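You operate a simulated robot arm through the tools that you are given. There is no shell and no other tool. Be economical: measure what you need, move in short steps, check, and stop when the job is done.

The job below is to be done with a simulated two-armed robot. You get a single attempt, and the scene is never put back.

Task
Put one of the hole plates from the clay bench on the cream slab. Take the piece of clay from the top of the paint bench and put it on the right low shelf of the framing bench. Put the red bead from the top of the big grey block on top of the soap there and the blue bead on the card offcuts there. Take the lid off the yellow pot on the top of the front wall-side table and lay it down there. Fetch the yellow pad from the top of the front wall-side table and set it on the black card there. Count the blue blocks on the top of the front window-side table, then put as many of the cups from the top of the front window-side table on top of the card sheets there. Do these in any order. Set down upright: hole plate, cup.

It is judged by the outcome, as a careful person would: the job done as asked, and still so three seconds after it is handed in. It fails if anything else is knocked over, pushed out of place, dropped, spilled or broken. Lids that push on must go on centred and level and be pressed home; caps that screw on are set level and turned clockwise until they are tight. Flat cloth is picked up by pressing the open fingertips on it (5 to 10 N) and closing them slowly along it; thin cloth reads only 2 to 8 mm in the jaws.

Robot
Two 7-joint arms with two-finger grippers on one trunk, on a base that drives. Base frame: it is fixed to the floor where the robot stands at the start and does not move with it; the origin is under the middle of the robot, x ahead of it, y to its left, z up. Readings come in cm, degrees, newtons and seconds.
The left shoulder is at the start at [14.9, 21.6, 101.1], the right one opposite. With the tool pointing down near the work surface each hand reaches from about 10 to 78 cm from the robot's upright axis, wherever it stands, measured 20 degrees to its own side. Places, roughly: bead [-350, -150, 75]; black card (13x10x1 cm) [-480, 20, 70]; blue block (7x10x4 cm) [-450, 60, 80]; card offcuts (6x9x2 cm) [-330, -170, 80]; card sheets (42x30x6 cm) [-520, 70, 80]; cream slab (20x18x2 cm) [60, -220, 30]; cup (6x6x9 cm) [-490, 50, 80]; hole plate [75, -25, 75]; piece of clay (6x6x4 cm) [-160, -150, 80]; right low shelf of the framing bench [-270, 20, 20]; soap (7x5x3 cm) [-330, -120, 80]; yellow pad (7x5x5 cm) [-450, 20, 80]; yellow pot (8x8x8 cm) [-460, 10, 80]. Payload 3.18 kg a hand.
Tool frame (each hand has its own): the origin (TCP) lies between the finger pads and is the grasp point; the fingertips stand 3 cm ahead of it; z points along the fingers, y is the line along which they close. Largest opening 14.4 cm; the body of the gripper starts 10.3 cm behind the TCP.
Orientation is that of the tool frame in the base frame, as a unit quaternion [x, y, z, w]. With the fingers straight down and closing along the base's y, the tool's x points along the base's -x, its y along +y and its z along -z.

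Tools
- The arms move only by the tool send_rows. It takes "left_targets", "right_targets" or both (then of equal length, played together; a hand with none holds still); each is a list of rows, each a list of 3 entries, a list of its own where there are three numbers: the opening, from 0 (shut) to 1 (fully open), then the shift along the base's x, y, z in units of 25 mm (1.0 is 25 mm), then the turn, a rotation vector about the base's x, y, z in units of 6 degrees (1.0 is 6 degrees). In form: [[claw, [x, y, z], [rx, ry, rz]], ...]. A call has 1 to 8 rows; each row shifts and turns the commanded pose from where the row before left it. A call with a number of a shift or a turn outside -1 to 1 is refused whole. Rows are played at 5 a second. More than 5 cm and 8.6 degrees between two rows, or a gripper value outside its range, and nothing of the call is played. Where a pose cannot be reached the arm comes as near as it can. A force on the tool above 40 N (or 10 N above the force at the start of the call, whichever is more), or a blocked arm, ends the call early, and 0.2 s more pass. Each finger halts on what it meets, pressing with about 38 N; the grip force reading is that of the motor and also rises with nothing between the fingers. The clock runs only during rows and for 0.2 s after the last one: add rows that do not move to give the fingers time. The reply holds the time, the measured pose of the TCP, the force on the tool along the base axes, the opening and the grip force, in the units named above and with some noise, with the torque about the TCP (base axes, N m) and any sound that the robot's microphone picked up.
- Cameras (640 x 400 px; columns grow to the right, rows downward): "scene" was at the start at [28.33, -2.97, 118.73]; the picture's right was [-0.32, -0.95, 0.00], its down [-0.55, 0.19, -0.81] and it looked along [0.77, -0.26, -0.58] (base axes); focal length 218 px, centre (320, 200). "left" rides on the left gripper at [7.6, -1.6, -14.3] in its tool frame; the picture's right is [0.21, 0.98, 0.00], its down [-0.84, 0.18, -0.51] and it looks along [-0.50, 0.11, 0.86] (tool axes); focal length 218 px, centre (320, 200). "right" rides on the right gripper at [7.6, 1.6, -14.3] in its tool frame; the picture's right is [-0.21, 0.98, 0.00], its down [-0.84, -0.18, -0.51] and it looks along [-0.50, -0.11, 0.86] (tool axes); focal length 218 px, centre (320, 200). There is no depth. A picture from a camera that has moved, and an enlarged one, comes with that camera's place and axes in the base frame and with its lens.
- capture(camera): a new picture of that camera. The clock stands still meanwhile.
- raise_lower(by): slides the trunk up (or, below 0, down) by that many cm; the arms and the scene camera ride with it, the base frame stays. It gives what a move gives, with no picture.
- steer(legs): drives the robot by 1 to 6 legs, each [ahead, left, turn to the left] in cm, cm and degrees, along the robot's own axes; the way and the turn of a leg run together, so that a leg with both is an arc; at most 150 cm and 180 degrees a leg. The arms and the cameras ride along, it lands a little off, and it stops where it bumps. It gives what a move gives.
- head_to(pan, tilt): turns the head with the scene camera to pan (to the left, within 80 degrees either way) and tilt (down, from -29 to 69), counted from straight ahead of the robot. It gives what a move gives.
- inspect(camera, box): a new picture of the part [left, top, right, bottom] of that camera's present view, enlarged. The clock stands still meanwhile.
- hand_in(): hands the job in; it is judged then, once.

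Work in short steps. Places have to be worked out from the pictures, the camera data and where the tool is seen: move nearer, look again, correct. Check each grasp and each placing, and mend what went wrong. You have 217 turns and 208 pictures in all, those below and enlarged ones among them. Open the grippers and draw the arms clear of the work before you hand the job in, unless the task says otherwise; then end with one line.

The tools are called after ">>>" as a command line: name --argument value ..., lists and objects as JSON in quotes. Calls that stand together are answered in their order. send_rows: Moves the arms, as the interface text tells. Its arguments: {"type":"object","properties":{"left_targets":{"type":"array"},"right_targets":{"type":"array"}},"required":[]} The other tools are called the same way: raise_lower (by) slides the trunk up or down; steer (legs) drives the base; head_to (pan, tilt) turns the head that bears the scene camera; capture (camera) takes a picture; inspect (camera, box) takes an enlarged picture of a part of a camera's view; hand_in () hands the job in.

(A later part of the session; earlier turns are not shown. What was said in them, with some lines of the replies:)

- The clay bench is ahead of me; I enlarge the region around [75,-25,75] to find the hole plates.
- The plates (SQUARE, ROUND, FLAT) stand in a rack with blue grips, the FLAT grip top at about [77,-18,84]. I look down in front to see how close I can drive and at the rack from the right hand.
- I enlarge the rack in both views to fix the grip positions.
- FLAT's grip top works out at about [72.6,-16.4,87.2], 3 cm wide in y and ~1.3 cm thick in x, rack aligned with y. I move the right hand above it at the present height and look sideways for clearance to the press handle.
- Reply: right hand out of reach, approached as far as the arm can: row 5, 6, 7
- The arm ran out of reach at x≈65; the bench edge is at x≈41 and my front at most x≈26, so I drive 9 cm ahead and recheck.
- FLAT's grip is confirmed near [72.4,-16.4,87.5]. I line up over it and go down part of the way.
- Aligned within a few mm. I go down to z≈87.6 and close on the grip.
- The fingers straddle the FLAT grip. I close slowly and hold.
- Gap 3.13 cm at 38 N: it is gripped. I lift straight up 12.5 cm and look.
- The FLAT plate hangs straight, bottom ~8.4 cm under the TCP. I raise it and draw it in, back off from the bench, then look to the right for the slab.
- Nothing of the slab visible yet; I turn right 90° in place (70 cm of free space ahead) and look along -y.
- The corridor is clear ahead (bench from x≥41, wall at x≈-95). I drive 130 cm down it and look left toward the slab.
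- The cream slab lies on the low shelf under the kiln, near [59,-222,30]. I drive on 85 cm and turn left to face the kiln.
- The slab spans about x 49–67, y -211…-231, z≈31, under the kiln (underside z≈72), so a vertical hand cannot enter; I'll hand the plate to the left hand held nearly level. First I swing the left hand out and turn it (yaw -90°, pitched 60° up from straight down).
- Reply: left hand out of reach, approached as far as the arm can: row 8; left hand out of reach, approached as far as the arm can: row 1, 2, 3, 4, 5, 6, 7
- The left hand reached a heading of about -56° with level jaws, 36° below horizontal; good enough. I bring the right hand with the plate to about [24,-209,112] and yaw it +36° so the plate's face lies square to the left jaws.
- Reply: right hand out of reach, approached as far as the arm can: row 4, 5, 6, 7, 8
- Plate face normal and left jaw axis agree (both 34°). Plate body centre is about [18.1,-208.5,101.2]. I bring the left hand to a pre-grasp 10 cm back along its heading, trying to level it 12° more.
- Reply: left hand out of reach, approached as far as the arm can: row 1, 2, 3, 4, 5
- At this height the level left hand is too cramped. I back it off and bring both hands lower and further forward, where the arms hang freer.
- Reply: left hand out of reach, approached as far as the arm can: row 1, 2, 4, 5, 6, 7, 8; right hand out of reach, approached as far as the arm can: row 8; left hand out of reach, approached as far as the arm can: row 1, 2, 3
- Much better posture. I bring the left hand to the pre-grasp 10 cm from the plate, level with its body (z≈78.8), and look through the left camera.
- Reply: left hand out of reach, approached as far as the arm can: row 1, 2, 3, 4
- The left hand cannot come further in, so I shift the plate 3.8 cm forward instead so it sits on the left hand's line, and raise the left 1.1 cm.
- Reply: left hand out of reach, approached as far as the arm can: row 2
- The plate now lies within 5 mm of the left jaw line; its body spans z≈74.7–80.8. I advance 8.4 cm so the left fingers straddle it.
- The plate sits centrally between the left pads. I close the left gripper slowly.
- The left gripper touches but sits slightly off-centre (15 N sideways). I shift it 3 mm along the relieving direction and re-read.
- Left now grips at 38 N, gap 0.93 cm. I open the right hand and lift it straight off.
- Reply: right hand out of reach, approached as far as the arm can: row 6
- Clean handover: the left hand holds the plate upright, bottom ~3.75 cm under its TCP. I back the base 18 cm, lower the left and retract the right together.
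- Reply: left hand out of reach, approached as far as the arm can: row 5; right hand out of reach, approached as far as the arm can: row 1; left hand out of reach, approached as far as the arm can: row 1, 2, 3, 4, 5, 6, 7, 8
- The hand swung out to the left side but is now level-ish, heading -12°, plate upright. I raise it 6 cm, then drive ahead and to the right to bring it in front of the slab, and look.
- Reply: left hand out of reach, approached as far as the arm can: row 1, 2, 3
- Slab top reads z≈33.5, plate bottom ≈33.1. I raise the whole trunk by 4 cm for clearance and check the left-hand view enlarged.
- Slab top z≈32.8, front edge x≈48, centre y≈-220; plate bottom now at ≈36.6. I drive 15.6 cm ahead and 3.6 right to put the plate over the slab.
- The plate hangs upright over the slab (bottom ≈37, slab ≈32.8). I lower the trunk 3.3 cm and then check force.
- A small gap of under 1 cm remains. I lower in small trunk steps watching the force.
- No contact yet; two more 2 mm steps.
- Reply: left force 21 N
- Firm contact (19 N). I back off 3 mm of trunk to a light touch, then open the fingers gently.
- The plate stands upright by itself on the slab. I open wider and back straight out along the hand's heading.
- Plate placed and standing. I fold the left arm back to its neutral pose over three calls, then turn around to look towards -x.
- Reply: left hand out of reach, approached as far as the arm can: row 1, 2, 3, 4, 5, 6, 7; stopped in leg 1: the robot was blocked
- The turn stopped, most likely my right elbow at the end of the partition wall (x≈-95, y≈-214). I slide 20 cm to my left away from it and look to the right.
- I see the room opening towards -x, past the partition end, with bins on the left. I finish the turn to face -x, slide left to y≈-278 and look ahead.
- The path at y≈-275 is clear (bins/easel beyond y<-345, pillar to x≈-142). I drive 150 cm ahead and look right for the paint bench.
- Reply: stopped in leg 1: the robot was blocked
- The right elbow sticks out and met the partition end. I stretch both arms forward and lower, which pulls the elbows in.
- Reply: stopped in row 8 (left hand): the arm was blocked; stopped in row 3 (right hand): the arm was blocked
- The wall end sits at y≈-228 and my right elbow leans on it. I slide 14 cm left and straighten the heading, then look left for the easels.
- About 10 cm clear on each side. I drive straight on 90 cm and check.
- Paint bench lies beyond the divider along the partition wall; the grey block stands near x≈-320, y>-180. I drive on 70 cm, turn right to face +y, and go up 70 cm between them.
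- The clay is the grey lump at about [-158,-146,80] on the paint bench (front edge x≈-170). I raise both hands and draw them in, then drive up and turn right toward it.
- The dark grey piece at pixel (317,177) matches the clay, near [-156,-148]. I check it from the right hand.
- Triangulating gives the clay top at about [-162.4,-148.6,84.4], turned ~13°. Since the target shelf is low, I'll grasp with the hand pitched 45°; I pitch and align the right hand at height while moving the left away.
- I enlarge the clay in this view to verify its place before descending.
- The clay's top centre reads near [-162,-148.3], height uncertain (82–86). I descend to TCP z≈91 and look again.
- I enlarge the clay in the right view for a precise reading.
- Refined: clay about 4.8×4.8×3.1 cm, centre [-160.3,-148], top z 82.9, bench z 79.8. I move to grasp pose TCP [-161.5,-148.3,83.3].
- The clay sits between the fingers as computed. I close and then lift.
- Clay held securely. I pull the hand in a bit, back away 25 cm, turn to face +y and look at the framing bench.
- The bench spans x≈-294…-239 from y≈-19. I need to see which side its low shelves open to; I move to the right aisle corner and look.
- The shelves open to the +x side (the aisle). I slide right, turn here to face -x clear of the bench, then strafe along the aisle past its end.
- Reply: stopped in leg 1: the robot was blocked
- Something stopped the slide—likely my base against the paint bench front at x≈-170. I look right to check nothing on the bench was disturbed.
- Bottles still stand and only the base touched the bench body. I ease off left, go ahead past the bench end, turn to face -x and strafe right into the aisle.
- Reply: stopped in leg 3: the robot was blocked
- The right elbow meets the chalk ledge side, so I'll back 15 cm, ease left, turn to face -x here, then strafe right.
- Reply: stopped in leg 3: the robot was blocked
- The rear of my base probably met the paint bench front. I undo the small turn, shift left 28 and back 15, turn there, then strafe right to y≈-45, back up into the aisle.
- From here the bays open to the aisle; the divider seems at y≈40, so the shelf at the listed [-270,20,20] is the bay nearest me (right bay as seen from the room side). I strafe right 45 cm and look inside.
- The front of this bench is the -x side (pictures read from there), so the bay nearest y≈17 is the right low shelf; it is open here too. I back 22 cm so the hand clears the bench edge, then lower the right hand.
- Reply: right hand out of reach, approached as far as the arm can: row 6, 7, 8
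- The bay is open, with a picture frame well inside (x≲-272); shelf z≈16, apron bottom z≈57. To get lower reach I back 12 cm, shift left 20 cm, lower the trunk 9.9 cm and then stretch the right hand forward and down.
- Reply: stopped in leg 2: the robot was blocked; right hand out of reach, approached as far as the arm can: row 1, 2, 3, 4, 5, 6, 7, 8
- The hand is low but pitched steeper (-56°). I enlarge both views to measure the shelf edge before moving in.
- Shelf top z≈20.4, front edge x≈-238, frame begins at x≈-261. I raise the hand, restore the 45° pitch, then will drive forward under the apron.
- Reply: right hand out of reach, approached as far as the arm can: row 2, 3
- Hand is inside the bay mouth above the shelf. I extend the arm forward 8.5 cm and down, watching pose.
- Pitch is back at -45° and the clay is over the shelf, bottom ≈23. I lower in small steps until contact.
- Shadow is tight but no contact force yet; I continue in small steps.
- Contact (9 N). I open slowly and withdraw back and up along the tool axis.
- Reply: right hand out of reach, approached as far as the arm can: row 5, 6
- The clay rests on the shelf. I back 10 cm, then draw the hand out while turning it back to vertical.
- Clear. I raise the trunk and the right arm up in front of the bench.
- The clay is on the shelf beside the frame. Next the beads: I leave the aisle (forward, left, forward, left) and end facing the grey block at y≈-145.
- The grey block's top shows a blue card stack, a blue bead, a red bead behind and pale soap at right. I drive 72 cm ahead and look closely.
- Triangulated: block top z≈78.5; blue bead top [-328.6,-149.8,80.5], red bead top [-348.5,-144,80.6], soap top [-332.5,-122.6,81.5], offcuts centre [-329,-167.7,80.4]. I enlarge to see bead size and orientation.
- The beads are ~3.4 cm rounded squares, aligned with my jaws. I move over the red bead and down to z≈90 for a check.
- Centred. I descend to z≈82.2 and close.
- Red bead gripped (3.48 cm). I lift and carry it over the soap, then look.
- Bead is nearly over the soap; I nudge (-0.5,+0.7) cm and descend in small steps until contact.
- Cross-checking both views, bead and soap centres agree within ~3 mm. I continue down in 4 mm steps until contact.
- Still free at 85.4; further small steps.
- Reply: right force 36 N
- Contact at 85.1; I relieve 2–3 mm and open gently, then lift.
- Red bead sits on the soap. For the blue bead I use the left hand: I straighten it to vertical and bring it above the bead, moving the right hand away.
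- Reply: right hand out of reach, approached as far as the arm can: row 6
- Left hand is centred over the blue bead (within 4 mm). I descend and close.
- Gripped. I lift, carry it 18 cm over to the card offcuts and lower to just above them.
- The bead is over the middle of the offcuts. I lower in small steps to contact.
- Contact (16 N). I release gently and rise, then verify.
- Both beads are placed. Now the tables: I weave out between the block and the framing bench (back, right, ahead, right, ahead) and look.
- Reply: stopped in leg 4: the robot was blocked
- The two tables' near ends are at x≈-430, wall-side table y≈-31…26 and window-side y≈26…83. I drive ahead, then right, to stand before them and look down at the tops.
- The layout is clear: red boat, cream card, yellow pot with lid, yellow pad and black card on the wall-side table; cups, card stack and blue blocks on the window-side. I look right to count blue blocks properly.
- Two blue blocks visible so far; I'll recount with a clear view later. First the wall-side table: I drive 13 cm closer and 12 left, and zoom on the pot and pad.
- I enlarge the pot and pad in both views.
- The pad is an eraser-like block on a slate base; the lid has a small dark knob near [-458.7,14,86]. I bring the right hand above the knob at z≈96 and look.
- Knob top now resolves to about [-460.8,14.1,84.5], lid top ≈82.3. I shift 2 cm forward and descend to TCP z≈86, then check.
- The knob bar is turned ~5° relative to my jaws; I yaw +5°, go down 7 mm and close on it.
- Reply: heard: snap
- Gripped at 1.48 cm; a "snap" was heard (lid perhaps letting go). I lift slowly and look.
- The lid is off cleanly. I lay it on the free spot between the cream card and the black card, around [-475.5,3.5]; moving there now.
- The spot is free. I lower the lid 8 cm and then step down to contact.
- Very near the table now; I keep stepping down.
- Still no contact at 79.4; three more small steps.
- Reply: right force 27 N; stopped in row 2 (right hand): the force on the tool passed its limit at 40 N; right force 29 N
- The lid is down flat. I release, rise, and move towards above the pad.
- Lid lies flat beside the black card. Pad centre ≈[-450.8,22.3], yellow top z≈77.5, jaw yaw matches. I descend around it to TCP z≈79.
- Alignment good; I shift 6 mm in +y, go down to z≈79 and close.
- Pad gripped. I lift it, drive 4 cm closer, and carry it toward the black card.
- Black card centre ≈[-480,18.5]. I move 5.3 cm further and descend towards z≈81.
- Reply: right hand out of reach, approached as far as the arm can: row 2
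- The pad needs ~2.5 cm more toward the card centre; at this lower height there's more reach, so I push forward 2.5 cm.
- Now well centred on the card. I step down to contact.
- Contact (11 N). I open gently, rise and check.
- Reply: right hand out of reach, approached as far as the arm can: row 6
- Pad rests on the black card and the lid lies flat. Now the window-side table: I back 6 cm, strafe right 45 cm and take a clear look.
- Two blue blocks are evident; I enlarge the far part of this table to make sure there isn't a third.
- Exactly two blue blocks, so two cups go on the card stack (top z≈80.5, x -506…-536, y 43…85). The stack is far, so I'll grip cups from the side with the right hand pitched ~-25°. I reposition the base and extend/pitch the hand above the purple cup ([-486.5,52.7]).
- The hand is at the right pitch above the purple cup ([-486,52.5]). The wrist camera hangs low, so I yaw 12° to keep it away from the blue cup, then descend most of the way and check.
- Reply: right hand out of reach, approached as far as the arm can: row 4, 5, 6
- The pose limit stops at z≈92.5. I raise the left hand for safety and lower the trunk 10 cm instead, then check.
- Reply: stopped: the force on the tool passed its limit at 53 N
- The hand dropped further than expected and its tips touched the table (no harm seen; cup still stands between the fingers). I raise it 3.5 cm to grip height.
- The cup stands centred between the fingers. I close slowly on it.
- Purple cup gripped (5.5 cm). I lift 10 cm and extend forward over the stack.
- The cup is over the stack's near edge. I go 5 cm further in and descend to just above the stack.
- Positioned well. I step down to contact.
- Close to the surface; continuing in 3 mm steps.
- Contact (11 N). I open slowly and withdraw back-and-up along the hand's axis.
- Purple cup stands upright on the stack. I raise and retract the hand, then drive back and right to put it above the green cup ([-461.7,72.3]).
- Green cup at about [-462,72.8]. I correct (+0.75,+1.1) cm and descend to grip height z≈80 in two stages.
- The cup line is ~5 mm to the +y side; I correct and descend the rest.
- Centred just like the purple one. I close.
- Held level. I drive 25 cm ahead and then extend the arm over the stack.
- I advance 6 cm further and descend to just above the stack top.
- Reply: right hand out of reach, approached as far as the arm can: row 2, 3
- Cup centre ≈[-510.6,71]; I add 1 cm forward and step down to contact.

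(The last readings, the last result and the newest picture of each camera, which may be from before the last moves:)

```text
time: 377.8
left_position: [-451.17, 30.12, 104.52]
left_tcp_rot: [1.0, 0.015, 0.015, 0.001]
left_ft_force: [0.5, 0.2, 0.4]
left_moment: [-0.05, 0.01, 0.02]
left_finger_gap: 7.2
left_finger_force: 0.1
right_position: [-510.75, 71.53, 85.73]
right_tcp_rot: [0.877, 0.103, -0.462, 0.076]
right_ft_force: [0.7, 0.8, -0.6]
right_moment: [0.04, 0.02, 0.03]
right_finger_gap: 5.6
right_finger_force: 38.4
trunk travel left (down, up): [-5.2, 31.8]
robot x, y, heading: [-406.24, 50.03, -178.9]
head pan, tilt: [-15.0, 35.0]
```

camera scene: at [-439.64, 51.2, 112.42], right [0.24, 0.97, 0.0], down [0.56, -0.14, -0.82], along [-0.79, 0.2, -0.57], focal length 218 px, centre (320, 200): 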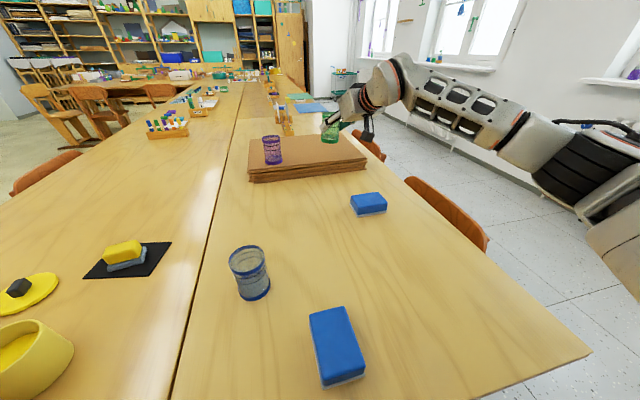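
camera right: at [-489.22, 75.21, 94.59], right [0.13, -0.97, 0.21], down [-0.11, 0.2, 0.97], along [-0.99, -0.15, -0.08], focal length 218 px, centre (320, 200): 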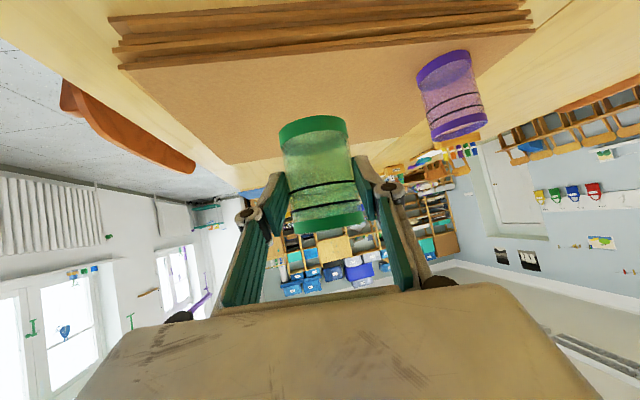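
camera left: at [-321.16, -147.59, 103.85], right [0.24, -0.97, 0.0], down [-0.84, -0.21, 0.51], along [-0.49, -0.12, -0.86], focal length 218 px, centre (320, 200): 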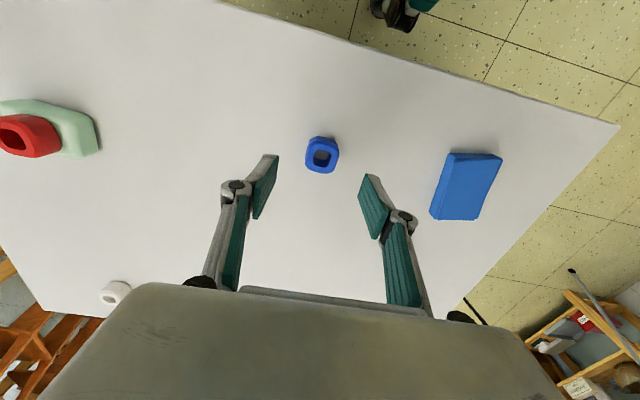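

>>> send_rows --right_targets '[[0.33, [0, 0, -0.12], [0, 0, 0]], [0.33, [0, 0, 0], [0, 0, 0]]]'

>>> send_rows --right_targets '[[0.33, [0, 0, -0.1], [0, 0, 0]], [0.33, [0, 0, 0], [0, 0, 0]]]'

>>> inspect --camera "scene" --box '[230, 90, 400, 220]'

```text
time: 378.4
left_position: [-451.12, 30.18, 104.57]
left_tcp_rot: [1.0, 0.016, 0.015, 0.001]
left_ft_force: [0.5, 0.6, -1.0]
left_moment: [-0.02, -0.01, 0.02]
left_finger_gap: 7.22
left_finger_force: 0.0
right_position: [-510.7, 71.69, 85.24]
right_tcp_rot: [0.877, 0.102, -0.463, 0.076]
right_ft_force: [0.2, 0.0, -0.1]
right_moment: [0.01, 0.02, -0.03]
right_finger_gap: 5.63
right_finger_force: 38.1
trunk travel left (down, up): [-5.2, 31.8]
robot x, y, heading: [-406.63, 49.82, -178.9]
head pan, tilt: [-15.0, 35.0]
```

```text
time: 379.0
left_position: [-451.05, 30.08, 104.51]
left_tcp_rot: [1.0, 0.015, 0.014, 0.001]
left_ft_force: [0.1, -0.5, 1.2]
left_moment: [0.03, 0.03, 0.0]
left_finger_gap: 7.18
left_finger_force: 0.1
right_position: [-510.68, 71.61, 85.33]
right_tcp_rot: [0.876, 0.103, -0.464, 0.076]
right_ft_force: [-1.8, 1.1, 5.6]
right_moment: [0.18, 0.34, 0.03]
right_finger_gap: 5.62
right_finger_force: 38.4
trunk travel left (down, up): [-5.2, 31.8]
robot x, y, heading: [-406.45, 49.27, -179.5]
head pan, tilt: [-15.0, 35.0]
```

```text
3.08 times, centred on (315, 155) of scene
camera zoom: at [-439.58, 51.2, 112.47], right [0.24, 0.97, 0.0], down [0.56, -0.14, -0.82], along [-0.8, 0.2, -0.57], focal length 670 px, centre (335, 338)
```

zoom: 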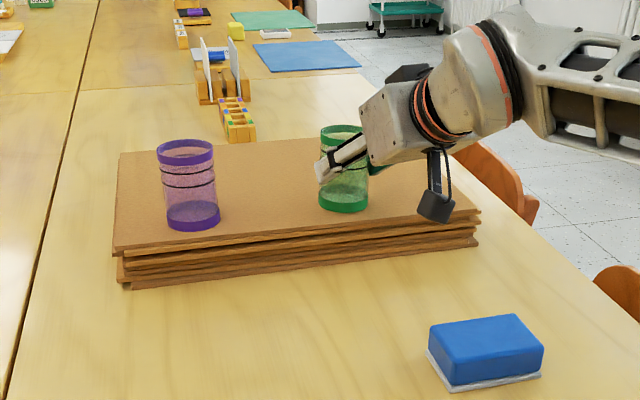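

Contact (5.6 N). I open slowly and withdraw along the hand axis.

>>> send_rows --right_targets '[[0.42, [0, 0, 0], [0, 0, 0]], [0.48, [0, 0, 0], [0, 0, 0]], [0.55, [0, 0, 0], [0, 0, 0]], [0.63, [0, 0, 0], [0, 0, 0]], [0.63, [0.6, 0.16, 0.42], [0, 0, 0]], [0.63, [0.8, 0.22, 0.56], [0, 0, 0]], [0.63, [0.8, 0.22, 0.56], [0, 0, 0]], [0.63, [0.8, 0.22, 0.56], [0, 0, 0]]]'

>>> send_rows --right_targets '[[0.63, [0.5, 0, 1], [0, 0, 0]], [0.63, [0.7, 0, 1], [0, 0, 0]], [0.63, [1, 0, 1], [0, 0, 0]], [0.63, [1, 0, 0.5], [0, 0, 0]], [0.63, [1, 0, 0], [0, 0, 0]], [0.63, [1, 0, 0], [0, 0, 0]], [0.63, [1, 0, 0], [0, 0, 0]], [0.63, [1, 0, 0], [0, 0, 0]]]'

>>> capture --camera "scene"

```text
time: 380.8
left_position: [-451.01, 30.06, 104.64]
left_tcp_rot: [1.0, 0.016, 0.013, 0.002]
left_ft_force: [-0.2, -0.6, 0.0]
left_moment: [0.02, 0.03, -0.04]
left_finger_gap: 7.22
left_finger_force: 0.1
right_position: [-503.36, 73.58, 90.59]
right_tcp_rot: [0.877, 0.103, -0.463, 0.077]
right_ft_force: [0.4, 0.3, -0.2]
right_moment: [0.0, -0.03, 0.01]
right_finger_gap: 9.1
right_finger_force: 0.1
trunk travel left (down, up): [-5.2, 31.8]
robot x, y, heading: [-406.49, 49.65, -179.0]
head pan, tilt: [-15.0, 35.0]
```

```text
time: 382.6
left_position: [-451.0, 30.08, 104.63]
left_tcp_rot: [1.0, 0.015, 0.015, 0.002]
left_ft_force: [0.3, -0.8, 0.4]
left_moment: [-0.02, 0.03, -0.01]
left_finger_gap: 7.21
left_finger_force: 0.1
right_position: [-484.9, 73.65, 99.26]
right_tcp_rot: [0.878, 0.103, -0.462, 0.076]
right_ft_force: [0.1, 0.0, 0.8]
right_moment: [0.0, 0.01, -0.03]
right_finger_gap: 9.09
right_finger_force: 0.1
trunk travel left (down, up): [-5.2, 31.8]
robot x, y, heading: [-406.2, 49.98, -179.0]
head pan, tilt: [-15.0, 35.0]
```

```text
39 pictures are left
camera scene: at [-439.6, 51.21, 112.45], right [0.24, 0.97, 0.0], down [0.56, -0.14, -0.82], along [-0.79, 0.2, -0.57], focal length 218 px, centre (320, 200)
```

scene: 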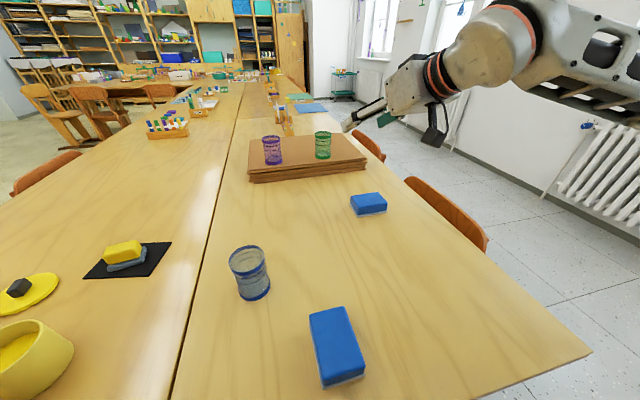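

Both cups stand upright on the stack. I back away from the tables, then turn to glance back at the framing bench and block to be sure nothing was disturbed.

>>> steer --legs '[[-50, 0, 0], [0, 0, 80]]'

>>> head_to --pan 60 --tilt 20

>>> capture --camera "scene"

>>> head_to --pan -60 --tilt 20

>>> capture --camera "scene"

```text
time: 389.0
left_position: [-345.91, 2.79, 104.55]
left_tcp_rot: [0.762, 0.648, 0.013, -0.008]
left_ft_force: [-0.5, 0.4, 0.0]
left_moment: [-0.01, 0.0, 0.01]
left_finger_gap: 7.21
left_finger_force: 0.0
right_position: [-395.15, -22.25, 99.16]
right_tcp_rot: [0.611, 0.638, -0.308, 0.353]
right_ft_force: [-0.2, 0.0, -0.1]
right_moment: [0.01, 0.01, -0.01]
right_finger_gap: 9.05
right_finger_force: 0.1
trunk travel left (down, up): [-5.2, 31.8]
robot x, y, heading: [-356.59, 50.46, -100.3]
head pan, tilt: [-15.0, 35.0]
```

```text
time: 390.4
left_position: [-345.83, 2.69, 104.55]
left_tcp_rot: [0.762, 0.648, 0.012, -0.008]
left_ft_force: [0.2, -0.7, -0.3]
left_moment: [0.04, 0.02, -0.03]
left_finger_gap: 7.18
left_finger_force: 0.1
right_position: [-395.14, -22.25, 99.12]
right_tcp_rot: [0.611, 0.638, -0.308, 0.353]
right_ft_force: [-0.6, 0.4, 0.3]
right_moment: [-0.04, 0.0, 0.03]
right_finger_gap: 9.08
right_finger_force: 0.0
trunk travel left (down, up): [-5.2, 31.8]
robot x, y, heading: [-356.53, 50.14, -99.8]
head pan, tilt: [60.0, 20.0]
```

```text
38 pictures are left
camera scene: at [-353.54, 19.69, 114.81], right [-0.64, -0.77, 0.0], down [-0.26, 0.22, -0.94], along [0.72, -0.6, -0.34], focal length 218 px, centre (320, 200)
```

scene: 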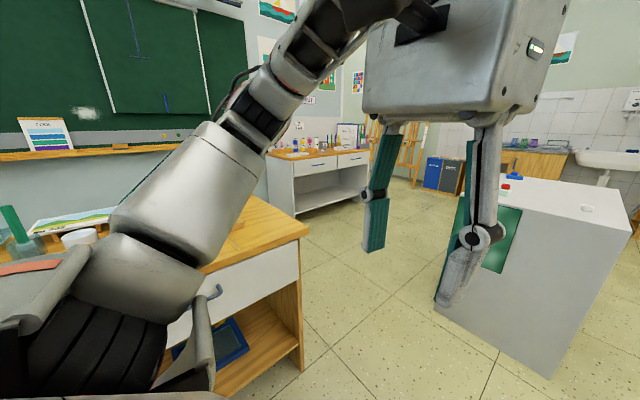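

```text
time: 392.4
left_position: [-345.87, 2.61, 104.67]
left_tcp_rot: [0.761, 0.648, 0.013, -0.008]
left_ft_force: [0.2, 0.0, -0.6]
left_moment: [0.01, 0.02, -0.02]
left_finger_gap: 7.21
left_finger_force: 0.1
right_position: [-395.08, -22.39, 99.11]
right_tcp_rot: [0.611, 0.638, -0.308, 0.353]
right_ft_force: [-0.1, 0.1, -0.3]
right_moment: [0.0, -0.01, -0.03]
right_finger_gap: 9.08
right_finger_force: 0.1
trunk travel left (down, up): [-5.2, 31.8]
robot x, y, heading: [-356.39, 50.41, -99.7]
head pan, tilt: [-60.0, 20.0]
```

```text
37 pictures are left
camera scene: at [-369.42, 22.49, 114.81], right [-0.34, 0.94, 0.0], down [0.32, 0.12, -0.94], along [-0.88, -0.32, -0.34], focal length 218 px, centre (320, 200)
```

scene: 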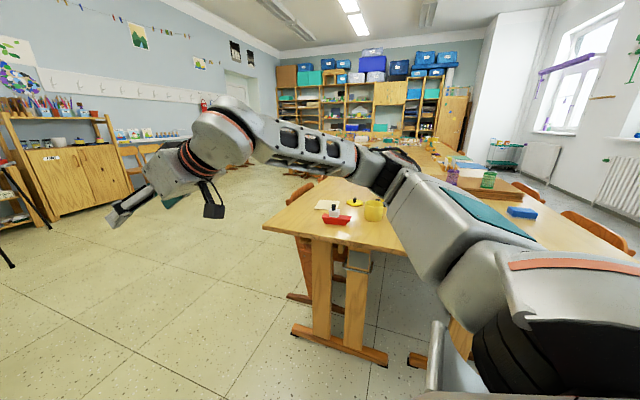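

The framing bench's drawer front faces this side, so the bay with the clay is indeed its right low shelf. Beads, cups, lid, pad and everything else stand as placed, and both grippers are open and clear, so I hand in.

>>> hand_in

```text
The job is handed in.
```

I finished every part of the job and handed it in, with both grippers open and clear. There were 2 blue blocks on the front window-side table, so I put 2 cups, the purple and the green, on top of the card sheets.
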